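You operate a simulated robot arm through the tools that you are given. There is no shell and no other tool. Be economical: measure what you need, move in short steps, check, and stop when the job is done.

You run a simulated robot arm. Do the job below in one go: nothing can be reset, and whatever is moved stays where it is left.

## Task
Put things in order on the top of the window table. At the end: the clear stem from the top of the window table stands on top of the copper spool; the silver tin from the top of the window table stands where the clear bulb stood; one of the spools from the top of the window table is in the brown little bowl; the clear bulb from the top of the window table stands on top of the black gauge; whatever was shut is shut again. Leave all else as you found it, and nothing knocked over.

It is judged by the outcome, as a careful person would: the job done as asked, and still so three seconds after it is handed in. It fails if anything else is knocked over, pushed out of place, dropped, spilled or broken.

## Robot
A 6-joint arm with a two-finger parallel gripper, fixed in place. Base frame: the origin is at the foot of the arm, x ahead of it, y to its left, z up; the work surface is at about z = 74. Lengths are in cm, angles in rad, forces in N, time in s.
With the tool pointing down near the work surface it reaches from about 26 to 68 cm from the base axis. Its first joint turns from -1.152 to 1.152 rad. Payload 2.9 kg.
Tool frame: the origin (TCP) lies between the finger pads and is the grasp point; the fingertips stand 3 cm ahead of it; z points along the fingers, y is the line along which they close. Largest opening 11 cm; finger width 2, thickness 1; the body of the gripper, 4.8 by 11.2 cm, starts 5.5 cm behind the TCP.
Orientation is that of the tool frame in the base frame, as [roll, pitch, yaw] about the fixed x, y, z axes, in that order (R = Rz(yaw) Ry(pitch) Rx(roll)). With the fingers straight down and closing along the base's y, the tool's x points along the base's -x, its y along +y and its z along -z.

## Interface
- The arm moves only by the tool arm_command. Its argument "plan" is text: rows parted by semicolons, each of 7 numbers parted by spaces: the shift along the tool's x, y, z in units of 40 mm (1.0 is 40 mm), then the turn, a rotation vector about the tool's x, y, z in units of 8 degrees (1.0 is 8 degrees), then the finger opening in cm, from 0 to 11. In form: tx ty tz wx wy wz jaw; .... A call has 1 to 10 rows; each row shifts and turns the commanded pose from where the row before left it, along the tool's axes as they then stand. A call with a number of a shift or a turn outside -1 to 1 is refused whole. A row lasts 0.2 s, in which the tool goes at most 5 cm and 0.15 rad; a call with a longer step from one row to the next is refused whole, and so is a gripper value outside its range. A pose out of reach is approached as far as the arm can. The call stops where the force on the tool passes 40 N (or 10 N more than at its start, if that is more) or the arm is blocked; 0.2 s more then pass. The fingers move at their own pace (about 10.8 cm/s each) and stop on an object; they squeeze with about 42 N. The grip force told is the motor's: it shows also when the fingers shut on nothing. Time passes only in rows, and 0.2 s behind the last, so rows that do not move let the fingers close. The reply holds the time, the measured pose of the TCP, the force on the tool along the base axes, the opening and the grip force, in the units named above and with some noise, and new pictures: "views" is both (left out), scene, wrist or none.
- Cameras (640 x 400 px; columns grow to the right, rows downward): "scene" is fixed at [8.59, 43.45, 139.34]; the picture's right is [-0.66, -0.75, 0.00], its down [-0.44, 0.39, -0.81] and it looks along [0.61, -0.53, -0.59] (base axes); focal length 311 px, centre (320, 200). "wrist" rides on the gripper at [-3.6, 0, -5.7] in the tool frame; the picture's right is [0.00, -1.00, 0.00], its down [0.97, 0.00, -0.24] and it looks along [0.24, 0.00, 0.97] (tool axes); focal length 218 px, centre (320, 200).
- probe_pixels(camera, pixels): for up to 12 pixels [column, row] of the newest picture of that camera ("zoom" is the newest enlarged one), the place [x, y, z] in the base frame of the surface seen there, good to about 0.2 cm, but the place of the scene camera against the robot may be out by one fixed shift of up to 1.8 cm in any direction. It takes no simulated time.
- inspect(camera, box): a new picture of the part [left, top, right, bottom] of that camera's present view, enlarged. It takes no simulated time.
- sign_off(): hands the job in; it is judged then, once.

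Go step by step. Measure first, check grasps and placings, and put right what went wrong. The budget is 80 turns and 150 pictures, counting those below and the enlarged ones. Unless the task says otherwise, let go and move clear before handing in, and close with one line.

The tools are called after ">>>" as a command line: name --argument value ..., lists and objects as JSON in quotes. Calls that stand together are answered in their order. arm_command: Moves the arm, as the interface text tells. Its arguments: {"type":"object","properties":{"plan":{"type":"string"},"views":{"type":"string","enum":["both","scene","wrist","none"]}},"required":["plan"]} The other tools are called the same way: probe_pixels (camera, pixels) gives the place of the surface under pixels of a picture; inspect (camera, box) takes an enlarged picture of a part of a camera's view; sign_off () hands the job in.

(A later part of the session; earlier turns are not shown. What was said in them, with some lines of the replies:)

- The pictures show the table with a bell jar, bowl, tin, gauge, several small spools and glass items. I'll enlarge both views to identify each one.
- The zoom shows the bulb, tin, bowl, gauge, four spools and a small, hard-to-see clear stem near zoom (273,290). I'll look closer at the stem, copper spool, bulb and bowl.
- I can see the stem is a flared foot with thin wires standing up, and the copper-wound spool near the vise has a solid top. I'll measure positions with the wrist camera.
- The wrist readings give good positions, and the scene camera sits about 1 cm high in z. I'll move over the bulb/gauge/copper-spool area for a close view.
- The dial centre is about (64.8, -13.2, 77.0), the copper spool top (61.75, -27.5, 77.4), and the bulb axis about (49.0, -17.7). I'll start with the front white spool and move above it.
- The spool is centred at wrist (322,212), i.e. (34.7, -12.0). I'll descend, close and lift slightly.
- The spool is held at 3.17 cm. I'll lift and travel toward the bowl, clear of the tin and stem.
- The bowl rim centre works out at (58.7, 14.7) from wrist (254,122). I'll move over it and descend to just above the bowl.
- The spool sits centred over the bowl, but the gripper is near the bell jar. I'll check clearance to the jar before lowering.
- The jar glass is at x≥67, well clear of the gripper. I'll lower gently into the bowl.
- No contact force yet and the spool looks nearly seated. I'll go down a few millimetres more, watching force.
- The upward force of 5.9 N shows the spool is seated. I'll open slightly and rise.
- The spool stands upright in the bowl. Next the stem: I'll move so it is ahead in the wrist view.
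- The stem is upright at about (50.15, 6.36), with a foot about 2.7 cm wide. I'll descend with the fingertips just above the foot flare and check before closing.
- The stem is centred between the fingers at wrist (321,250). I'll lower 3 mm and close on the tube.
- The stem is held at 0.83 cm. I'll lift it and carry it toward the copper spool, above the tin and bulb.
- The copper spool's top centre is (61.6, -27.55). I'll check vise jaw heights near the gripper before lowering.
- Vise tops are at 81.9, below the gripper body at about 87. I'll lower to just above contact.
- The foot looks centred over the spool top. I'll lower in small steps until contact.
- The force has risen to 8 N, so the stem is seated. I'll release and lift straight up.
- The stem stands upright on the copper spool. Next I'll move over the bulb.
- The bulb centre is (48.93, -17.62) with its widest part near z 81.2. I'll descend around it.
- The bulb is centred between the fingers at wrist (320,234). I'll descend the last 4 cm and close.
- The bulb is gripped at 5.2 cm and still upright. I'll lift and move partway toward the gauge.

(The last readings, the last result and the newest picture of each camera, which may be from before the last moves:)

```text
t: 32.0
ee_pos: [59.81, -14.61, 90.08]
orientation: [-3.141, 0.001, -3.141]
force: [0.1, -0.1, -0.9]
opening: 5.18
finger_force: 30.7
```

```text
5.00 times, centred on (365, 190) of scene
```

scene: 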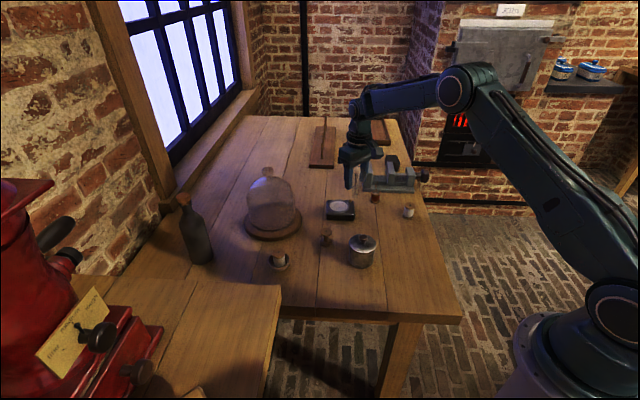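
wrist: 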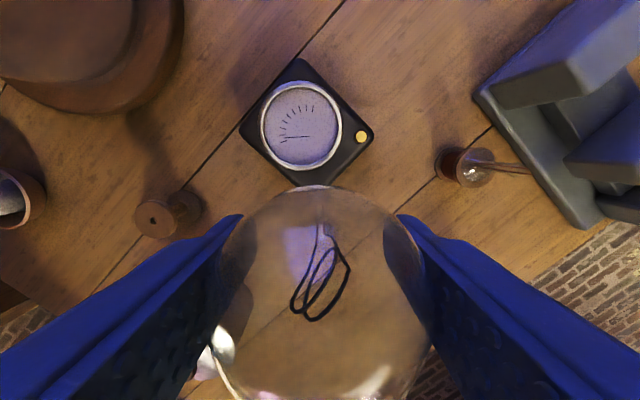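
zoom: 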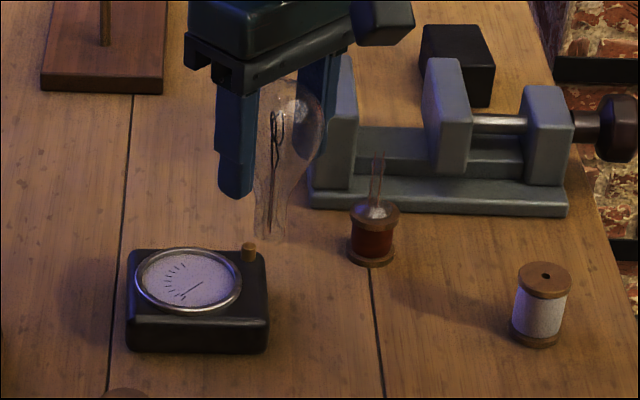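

The bulb hangs upright, and the dial centre is about (64.9, -13.1). I'll move over it and lower to about 1 cm above.

>>> arm_command --plan "-0.6 0.19 0 0 0 0 4; -0.6 0.19 0 0 0 0 4; 0 0 0 0 0 0 4; 0 0 0.6 0 0 0 4; 0 0 0.6 0 0 0 4; 0 0 0 0 0 0 4" --views "both"

>>> inspect --camera "scene" --box '[310, 165, 390, 225]'

```text
t: 33.4
ee_pos: [64.52, -13.21, 85.31]
orientation: [-3.141, 0.0, -3.141]
force: [-0.5, -0.1, -0.4]
opening: 5.22
finger_force: 30.3
```

scene: 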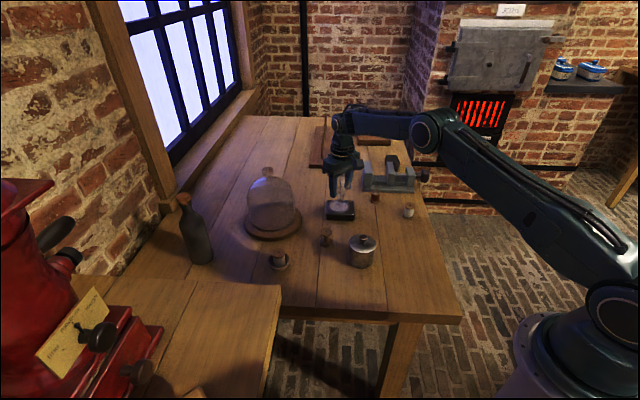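
wrist: 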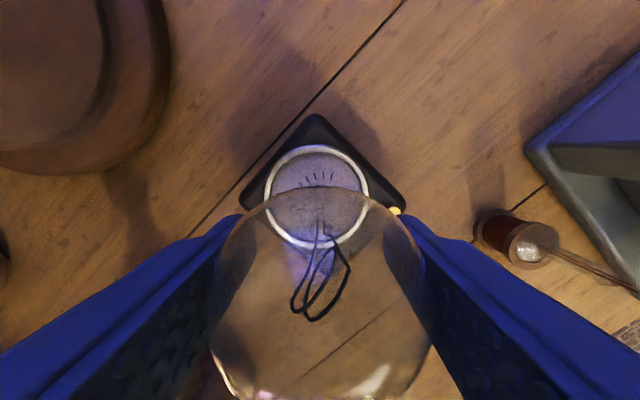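

```text
6.67 times, centred on (350, 195) of scene
```

zoom: 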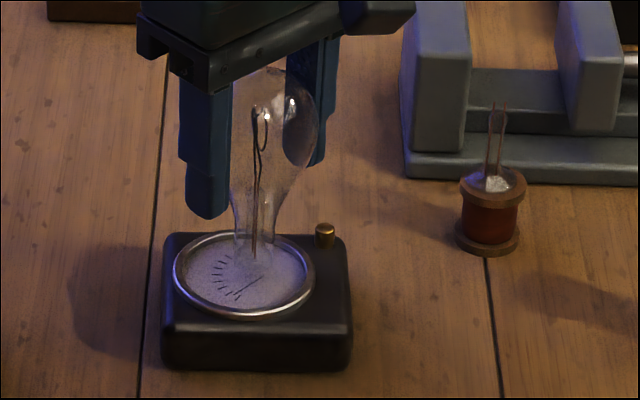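

The bulb base will land near the dial centre. I'll lower in small steps to contact.

>>> arm_command --plan "0 0 0.1 0 0 0 4; 0 0 0.1 0 0 0 4; 0 0 0 0 0 0 4" --views "none"

>>> arm_command --plan "0 0 0.04 0 0 0 4; 0 0 0 0 0 0 4" --views "none"

```text
t: 34.2
ee_pos: [64.57, -13.09, 84.57]
orientation: [3.14, 0.002, 3.14]
force: [0.8, -0.6, -0.3]
opening: 5.21
finger_force: 30.2
```

```text
t: 34.8
ee_pos: [64.5, -13.07, 84.3]
orientation: [3.141, 0.0, -3.14]
force: [-0.1, 0.3, 0.9]
opening: 5.22
finger_force: 30.3
```

>>> arm_command --plan "0 0 0.03 0 0 0 4; 0 0 0 0 0 0 4" --views "none"

>>> inspect --camera "scene" --box '[310, 165, 390, 225]'

```text
t: 35.4
ee_pos: [64.42, -13.26, 84.34]
orientation: [-3.141, -0.001, 3.14]
force: [-0.9, 0.1, 1.3]
opening: 5.25
finger_force: 29.8
```

```text
6.67 times, centred on (350, 195) of scene
```

zoom: 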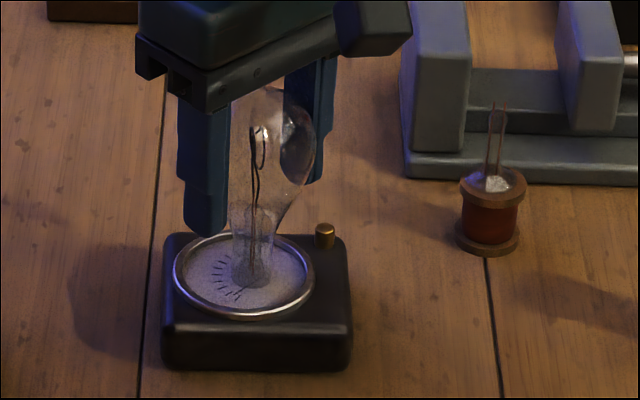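

The force is slightly positive and the bulb looks about seated. I'll take one more millimetre step to confirm.

>>> arm_command --plan "0 0 0.025 0 0 0 4; 0 0 0 0 0 0 4" --views "none"

>>> arm_command --plan "0 0 0.025 0 0 0 4; 0 0 0 0 0 0 4" --views "none"

```text
t: 36.0
ee_pos: [64.51, -13.22, 84.25]
orientation: [-3.141, 0.001, -3.141]
force: [-1.5, 0.3, 7.6]
opening: 5.18
finger_force: 29.7
```

```text
t: 36.6
ee_pos: [64.62, -13.22, 84.27]
orientation: [3.14, 0.003, 3.141]
force: [-2.7, 0.2, 17.3]
opening: 5.21
finger_force: 29.7
```

Firm contact at 17 N. I'll relax by 1.5 mm, then open gradually and look before retreating.

>>> arm_command --plan "0 0 -0.035 0 0 0 4; 0 0 0 0 0 0 4.9; 0 0 0 0 0 0 5.3; 0 0 0 0 0 0 5.6; 0 0 0 0 0 0 6.5; 0 0 0 0 0 0 7.5; 0 0 0 0 0 0 7.5" --views "both"

>>> inspect --camera "scene" --box '[310, 165, 390, 225]'

```text
t: 38.2
ee_pos: [64.58, -13.13, 84.11]
orientation: [-3.141, -0.002, -3.141]
force: [-0.4, 0.1, 0.3]
opening: 7.49
finger_force: 0.0
```

scene: 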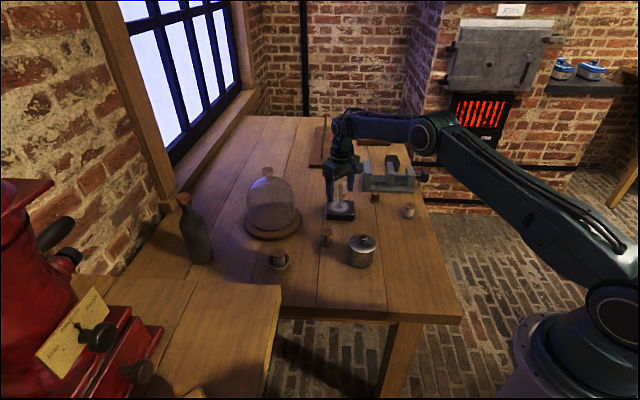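
wrist: 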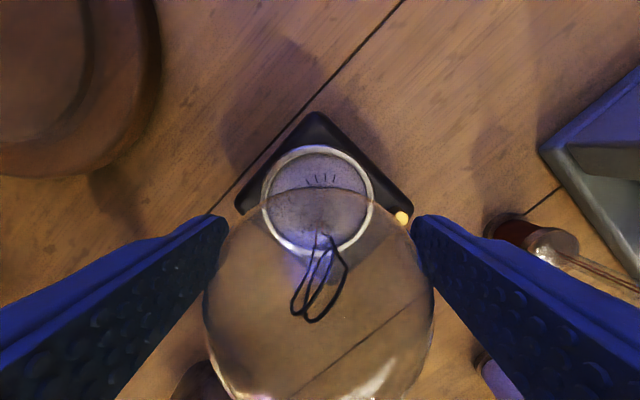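

```text
6.67 times, centred on (350, 195) of scene
```

zoom: 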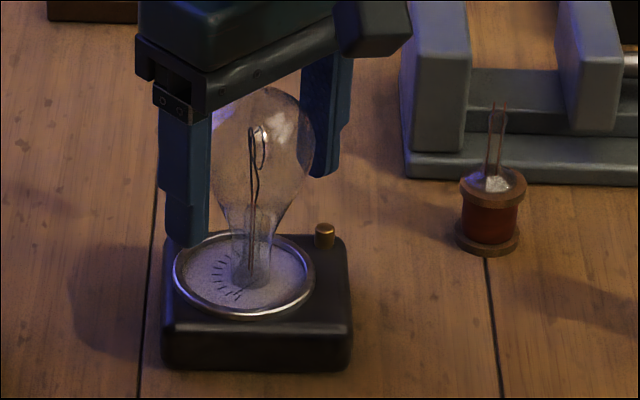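

The bulb stands on its own on the gauge. I'll rise straight up and go toward the tin.

>>> arm_command --plan "0 0 -0.3 0 0 0 7.5; 0 0 -0.9 0 0 0 8; 0 0 -0.9 0 0 0 8; 0 0 -0.6 0 0 0 9; 1 0.45 0 0 0 0 10; 1 0.45 0 0 0 0 11; 1 0.45 0 0 0 0 11; 1 0.45 0 0 0 0 11; 1 0.45 0 0 0 0 11; 0 0 0 0 0 0 11" --views "both"

>>> inspect --camera "scene" --box '[310, 165, 420, 275]'

>>> inspect --camera "wrist" --box '[240, 110, 400, 220]'

```text
t: 40.4
ee_pos: [44.55, -4.12, 94.96]
orientation: [3.139, 0.001, 3.14]
force: [-0.5, -0.6, -0.3]
opening: 11.01
finger_force: 0.0
```

scene: 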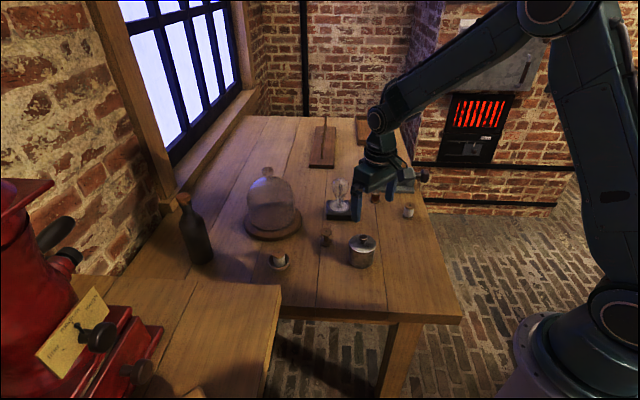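
wrist: 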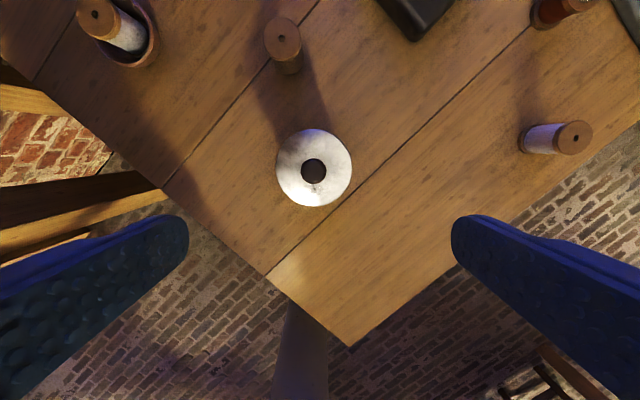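

```text
3.64 times, centred on (365, 220) of scene
```

zoom: 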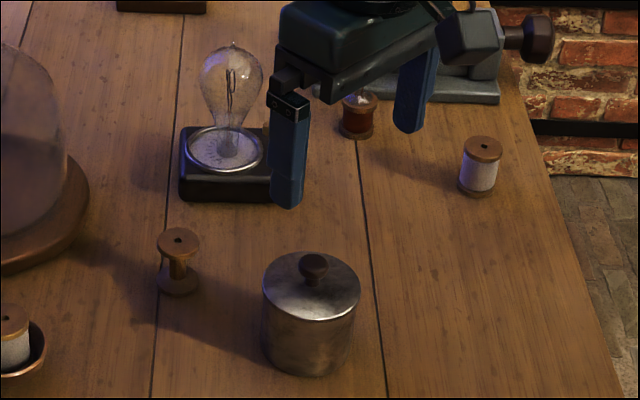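

```text
3.64 times, centred on (320, 165) of wrist
```

zoom: 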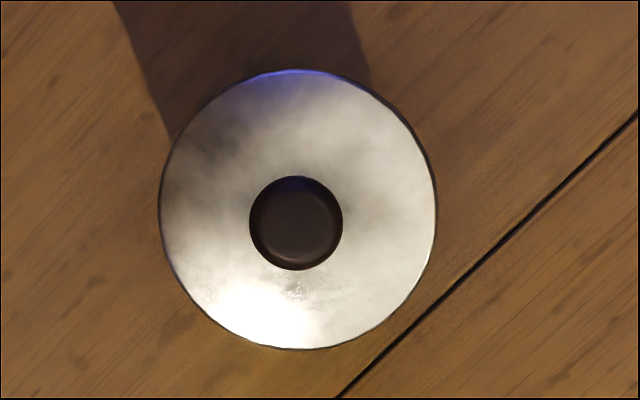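

The tin centre is (46.17, -3.55), about 7 cm in diameter, with the knob top near 82.5. I'll descend around it.

>>> arm_command --plan "-0.405 0.143 0 0 0 0 11; 0 0 0.9 0 0 0 11; 0 0 0.9 0 0 0 11; 0 0 0.9 0 0 0 11; 0 0 0.6 0 0 0 11; 0 0 0 0 0 0 11" --views "both"

>>> inspect --camera "scene" --box '[320, 200, 420, 275]'

```text
t: 41.8
ee_pos: [46.11, -3.66, 81.66]
orientation: [-3.141, -0.001, 3.141]
force: [-0.7, -0.2, -0.4]
opening: 11.02
finger_force: 0.0
```

scene: 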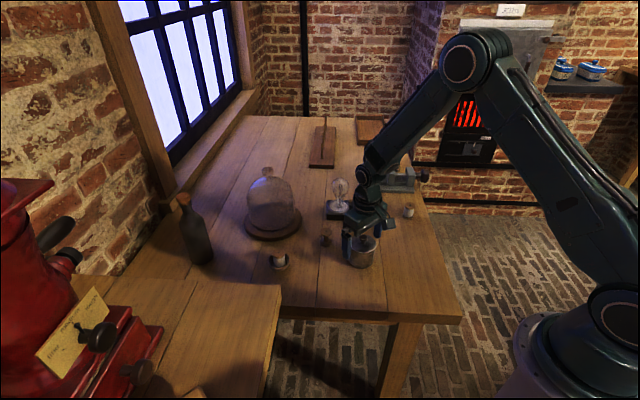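
wrist: 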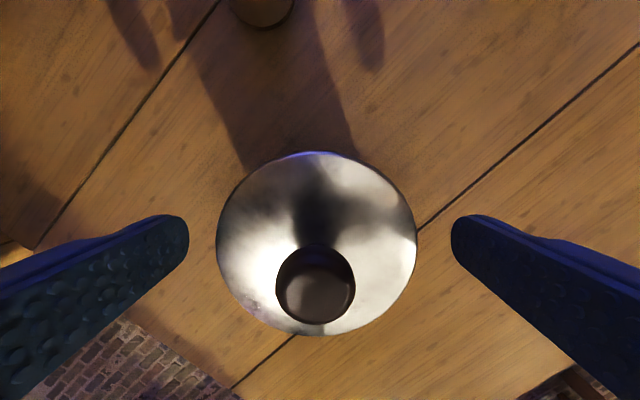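

```text
5.33 times, centred on (370, 238) of scene
```

zoom: 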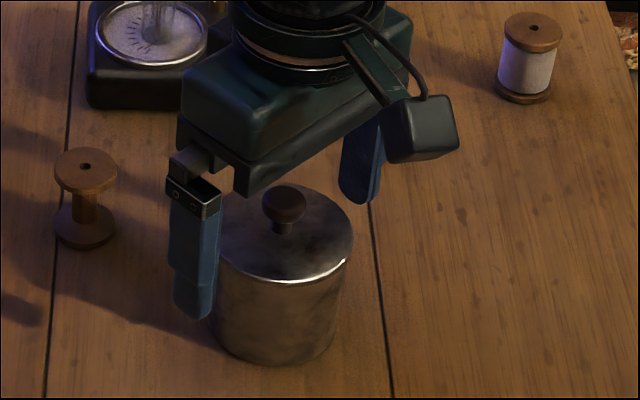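

The tin is centred between the fingers and the knob top is about 82.2, leaving roughly 1 cm of clearance. I'll descend to z 78 and close.

>>> arm_command --plan "0 0 0.5 0 0 0 11; 0 0 0.42 0 0 0 11; 0 0 0 0 0 0 11; 0 0 0 0 0 0 9; 0 0 0 0 0 0 7.5; 0 0 0 0 0 0 6; 0 0 0 0 0 0 5; 0 0 0 0 0 0 5" --views "both"

>>> inspect --camera "scene" --box '[320, 200, 420, 275]'

```text
t: 43.6
ee_pos: [46.05, -3.69, 78.1]
orientation: [-3.142, -0.001, -3.141]
force: [-0.2, 0.2, 0.5]
opening: 6.88
finger_force: 42.5
```

scene: 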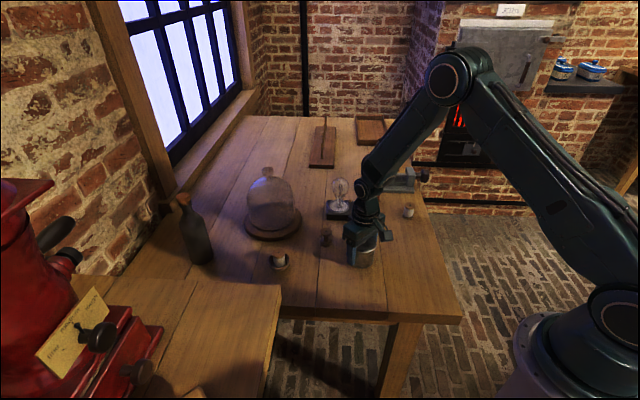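
wrist: 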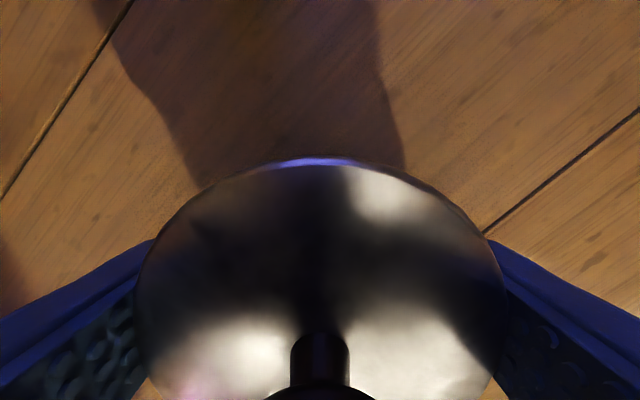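

```text
5.33 times, centred on (370, 238) of scene
```

zoom: 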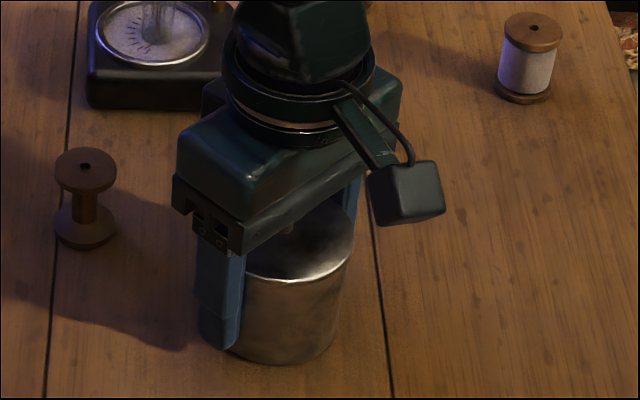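

The tin is gripped at 6.88 cm. I'll lift 2.5 cm and carry it to above the bulb's former spot.

>>> arm_command --plan "0 0 -0.15 0 0 0 5; 0 0 -0.5 0 0 0 5; -0.171 -0.87 0 0 0 0 5; -0.171 -0.87 0 0 0 0 5; -0.171 -0.87 0 0 0 0 5; -0.171 -0.87 0 0 0 0 5; 0 0 0 0 0 0 5; 0 0 0 0 0 0 5" --views "both"

>>> inspect --camera "scene" --box '[330, 180, 430, 255]'

```text
t: 45.4
ee_pos: [48.8, -17.55, 80.68]
orientation: [-3.142, 0.0, -3.14]
force: [0.0, -0.4, -0.5]
opening: 6.76
finger_force: 42.0
```

scene: 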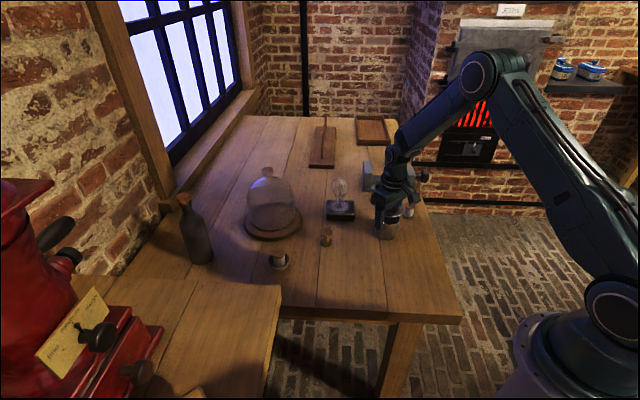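
wrist: 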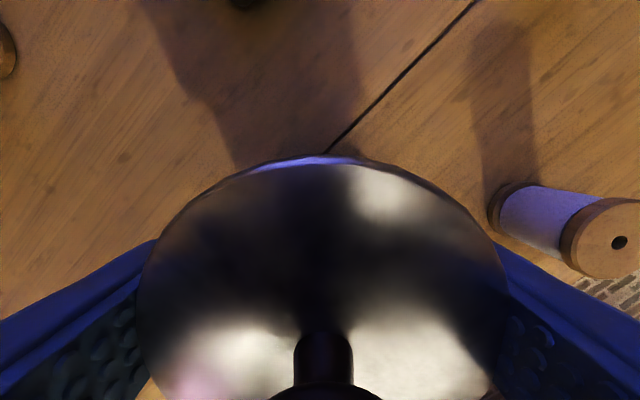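

```text
5.33 times, centred on (380, 218) of scene
```

zoom: 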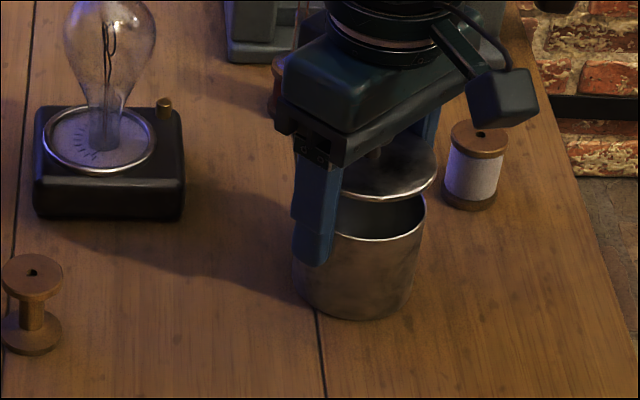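

The lid has lifted off the tin body while held, with the body below it at the target. I'll measure the body and lid positions before doing anything.

>>> inspect --camera "scene" --box '[365, 195, 421, 245]'

>>> probe_pixels --camera "scene" --pixels '[[386, 219], [398, 216], [391, 219], [390, 236], [384, 236], [396, 234], [395, 210], [388, 211], [402, 226], [370, 236]]'

```text
8.00 times, centred on (393, 220) of scene
```

zoom: 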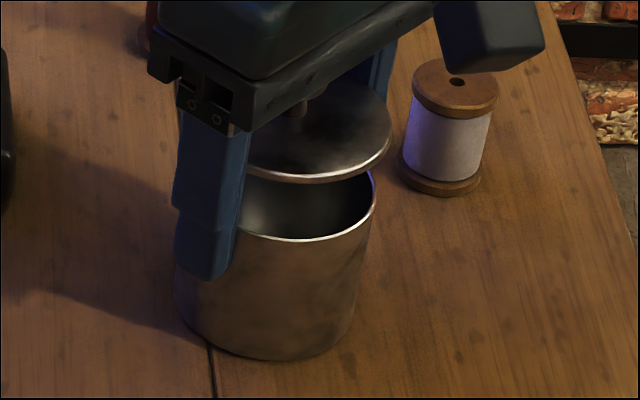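

```text
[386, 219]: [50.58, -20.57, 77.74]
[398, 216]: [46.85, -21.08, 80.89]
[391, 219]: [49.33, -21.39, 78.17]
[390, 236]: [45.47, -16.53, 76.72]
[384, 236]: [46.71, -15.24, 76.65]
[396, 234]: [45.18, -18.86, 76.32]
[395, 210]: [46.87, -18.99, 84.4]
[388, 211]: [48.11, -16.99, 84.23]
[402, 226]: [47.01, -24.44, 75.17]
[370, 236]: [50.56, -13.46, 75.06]
```

The body rim reads about 79.8 after correction, so the body is standing on the table and was dragged between the fingers. I'll fit the rim and lid circles to check alignment.

>>> probe_pixels --camera "zoom" --pixels '[[250, 238], [280, 241], [310, 240], [340, 230], [360, 216], [372, 200], [260, 172], [290, 178], [320, 177], [350, 167], [372, 150], [387, 128]]'

>>> probe_pixels --camera "wrist" --pixels '[[320, 160], [250, 172], [200, 195], [395, 175], [445, 200], [165, 225], [480, 230], [330, 162]]'

```text
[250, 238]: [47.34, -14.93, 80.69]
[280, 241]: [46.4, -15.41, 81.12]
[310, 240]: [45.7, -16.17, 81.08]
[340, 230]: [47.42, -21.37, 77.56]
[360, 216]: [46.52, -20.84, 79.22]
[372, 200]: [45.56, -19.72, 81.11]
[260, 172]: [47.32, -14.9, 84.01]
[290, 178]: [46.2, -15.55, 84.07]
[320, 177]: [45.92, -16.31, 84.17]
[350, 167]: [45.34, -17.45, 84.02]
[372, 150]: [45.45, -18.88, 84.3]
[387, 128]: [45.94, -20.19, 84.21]
```

```text
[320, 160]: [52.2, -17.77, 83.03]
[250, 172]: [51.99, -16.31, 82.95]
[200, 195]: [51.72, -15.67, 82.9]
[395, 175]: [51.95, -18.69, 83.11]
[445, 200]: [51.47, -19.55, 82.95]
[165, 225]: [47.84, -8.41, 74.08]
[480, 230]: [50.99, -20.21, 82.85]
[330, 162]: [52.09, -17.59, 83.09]
```

The rim and lid circles coincide within about 2 mm, so lowering straight down should close the lid again. I'll go down slowly while watching force.

>>> arm_command --plan "0 0 0.2 0 0 0 5; 0 0 0.2 0 0 0 5; 0 0 0 0 0 0 5" --views "scene"

>>> inspect --camera "scene" --box '[365, 195, 421, 245]'

```text
t: 46.2
ee_pos: [48.89, -17.48, 78.99]
orientation: [3.141, 0.0, -3.14]
force: [0.1, 0.1, 0.4]
opening: 6.79
finger_force: 41.8
```

scene: 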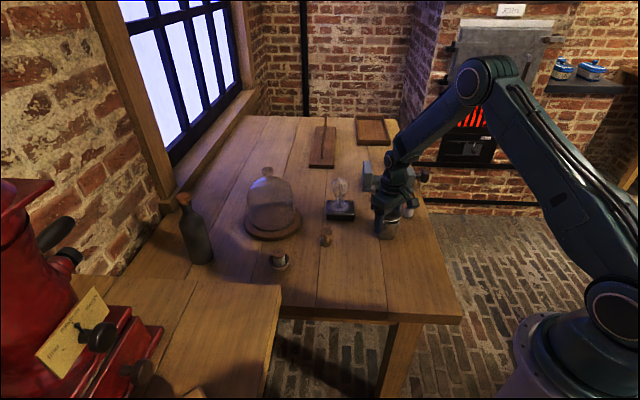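

```text
8.00 times, centred on (393, 220) of scene
```

zoom: 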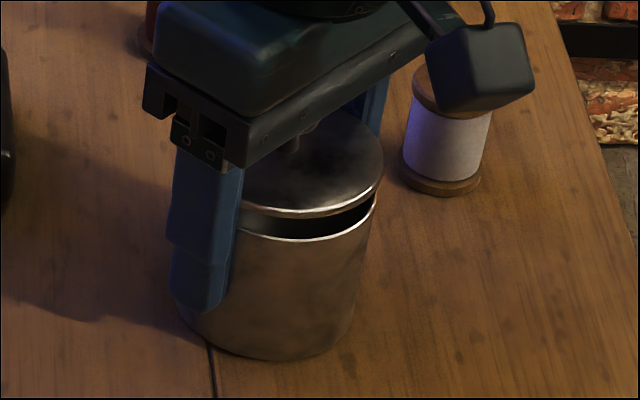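

The lid is aligned with about 1 cm of gap left. I'll continue in small steps.

>>> arm_command --plan "0 0 0.1 0 0 0 5; 0 0 0.08 0 0 0 5; 0 0 0 0 0 0 5" --views "none"

>>> inspect --camera "scene" --box '[365, 195, 421, 245]'

```text
t: 47.0
ee_pos: [48.96, -17.58, 78.41]
orientation: [-3.141, 0.0, 3.141]
force: [-0.1, -0.2, 0.5]
opening: 6.91
finger_force: 42.2
```

```text
8.00 times, centred on (393, 220) of scene
```

zoom: 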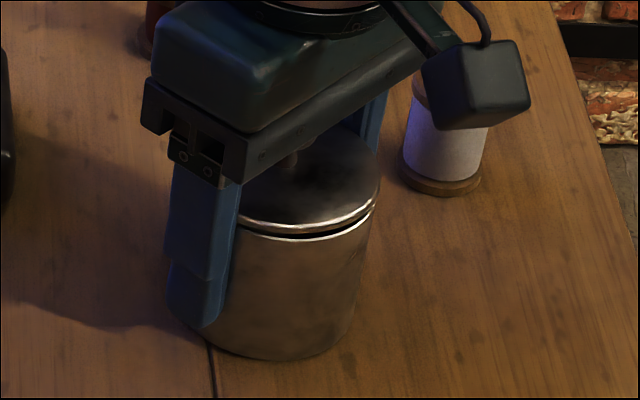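

About 3 mm of gap remains. I'll lower in 1–1.5 mm steps to seat it.

>>> arm_command --plan "0 0 0.04 0 0 0 5; 0 0 0.03 0 0 0 5; 0 0 0 0 0 0 5" --views "none"

>>> inspect --camera "scene" --box '[365, 195, 421, 245]'

```text
t: 47.8
ee_pos: [48.81, -17.45, 78.08]
orientation: [3.14, 0.0, 3.141]
force: [0.4, -0.2, 0.2]
opening: 6.87
finger_force: 41.9
```

```text
8.00 times, centred on (393, 220) of scene
```

zoom: 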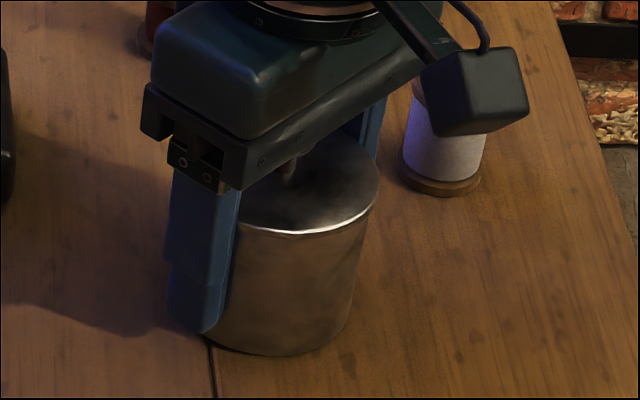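

The lid now looks closed on the body. I'll open the fingers and rise straight up, watching that the lid stays put.

>>> arm_command --plan "0 0 0.01 0 0 0 6.5; 0 0 0 0 0 0 7.3; 0 0 0 0 0 0 8.5; 0 0 0 0 0 0 10; 0 0 -0.3 0 0 0 10; 0 0 -0.9 0 0 0 10; 0 0 -0.9 0 0 0 10; 0 0 -0.9 0 0 0 10; 0.4 0 -0.5 0 0 0 10; 0 0 0 0 0 0 10" --views "both"

>>> inspect --camera "scene" --box '[330, 180, 430, 255]'

>>> inspect --camera "wrist" --box '[240, 110, 400, 220]'

```text
t: 50.0
ee_pos: [47.2, -17.52, 92.16]
orientation: [3.14, 0.001, -3.141]
force: [0.0, 0.2, 0.3]
opening: 9.99
finger_force: 0.0
```

scene: 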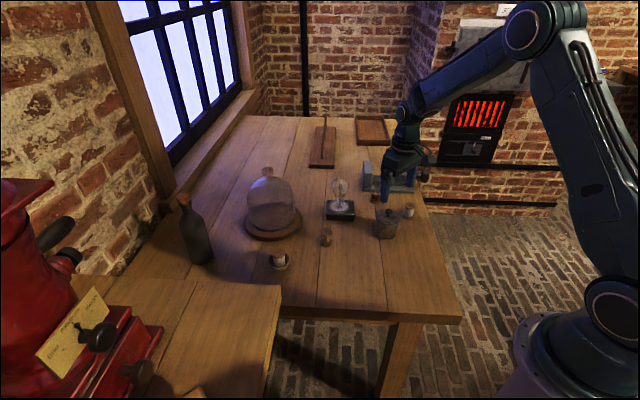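
wrist: 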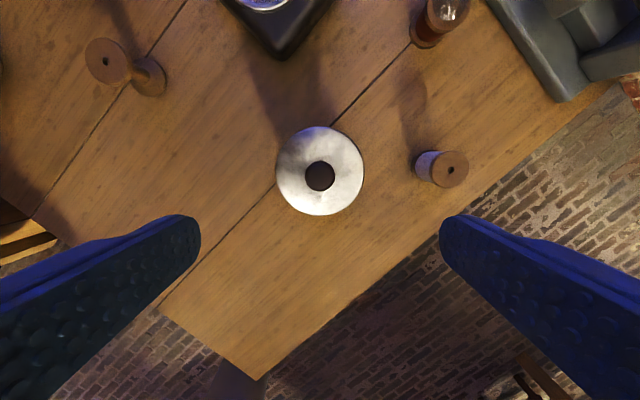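

```text
5.33 times, centred on (380, 218) of scene
```

zoom: 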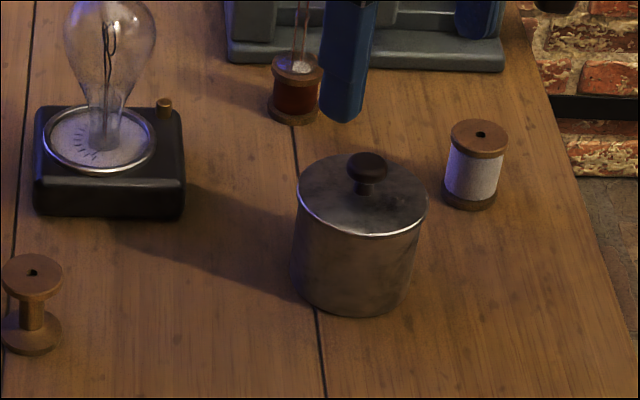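

```text
3.64 times, centred on (320, 165) of wrist
```

zoom: 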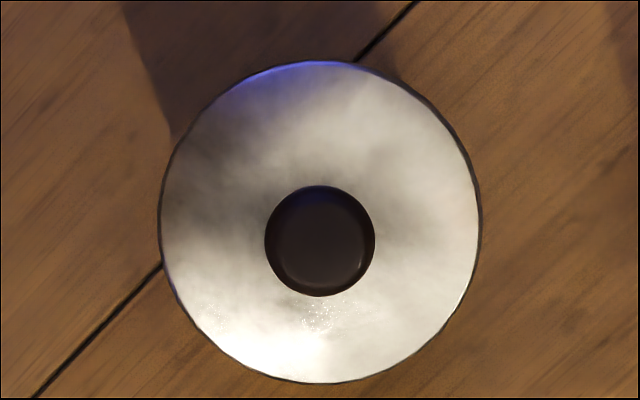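

The tin stands closed at (48.9, -17.5), which is where the bulb stood. The bulb is on the gauge, the stem is on the copper spool, and the white spool is in the bowl. The arm is clear, so I'm handing in.

>>> sign_off

```text
The job is handed in.
```

The four items are placed as asked, and nothing was knocked over. The tin's lid came off while I was carrying it, and the body slid across the table to its new spot. I put the lid back on, so the tin is shut again.
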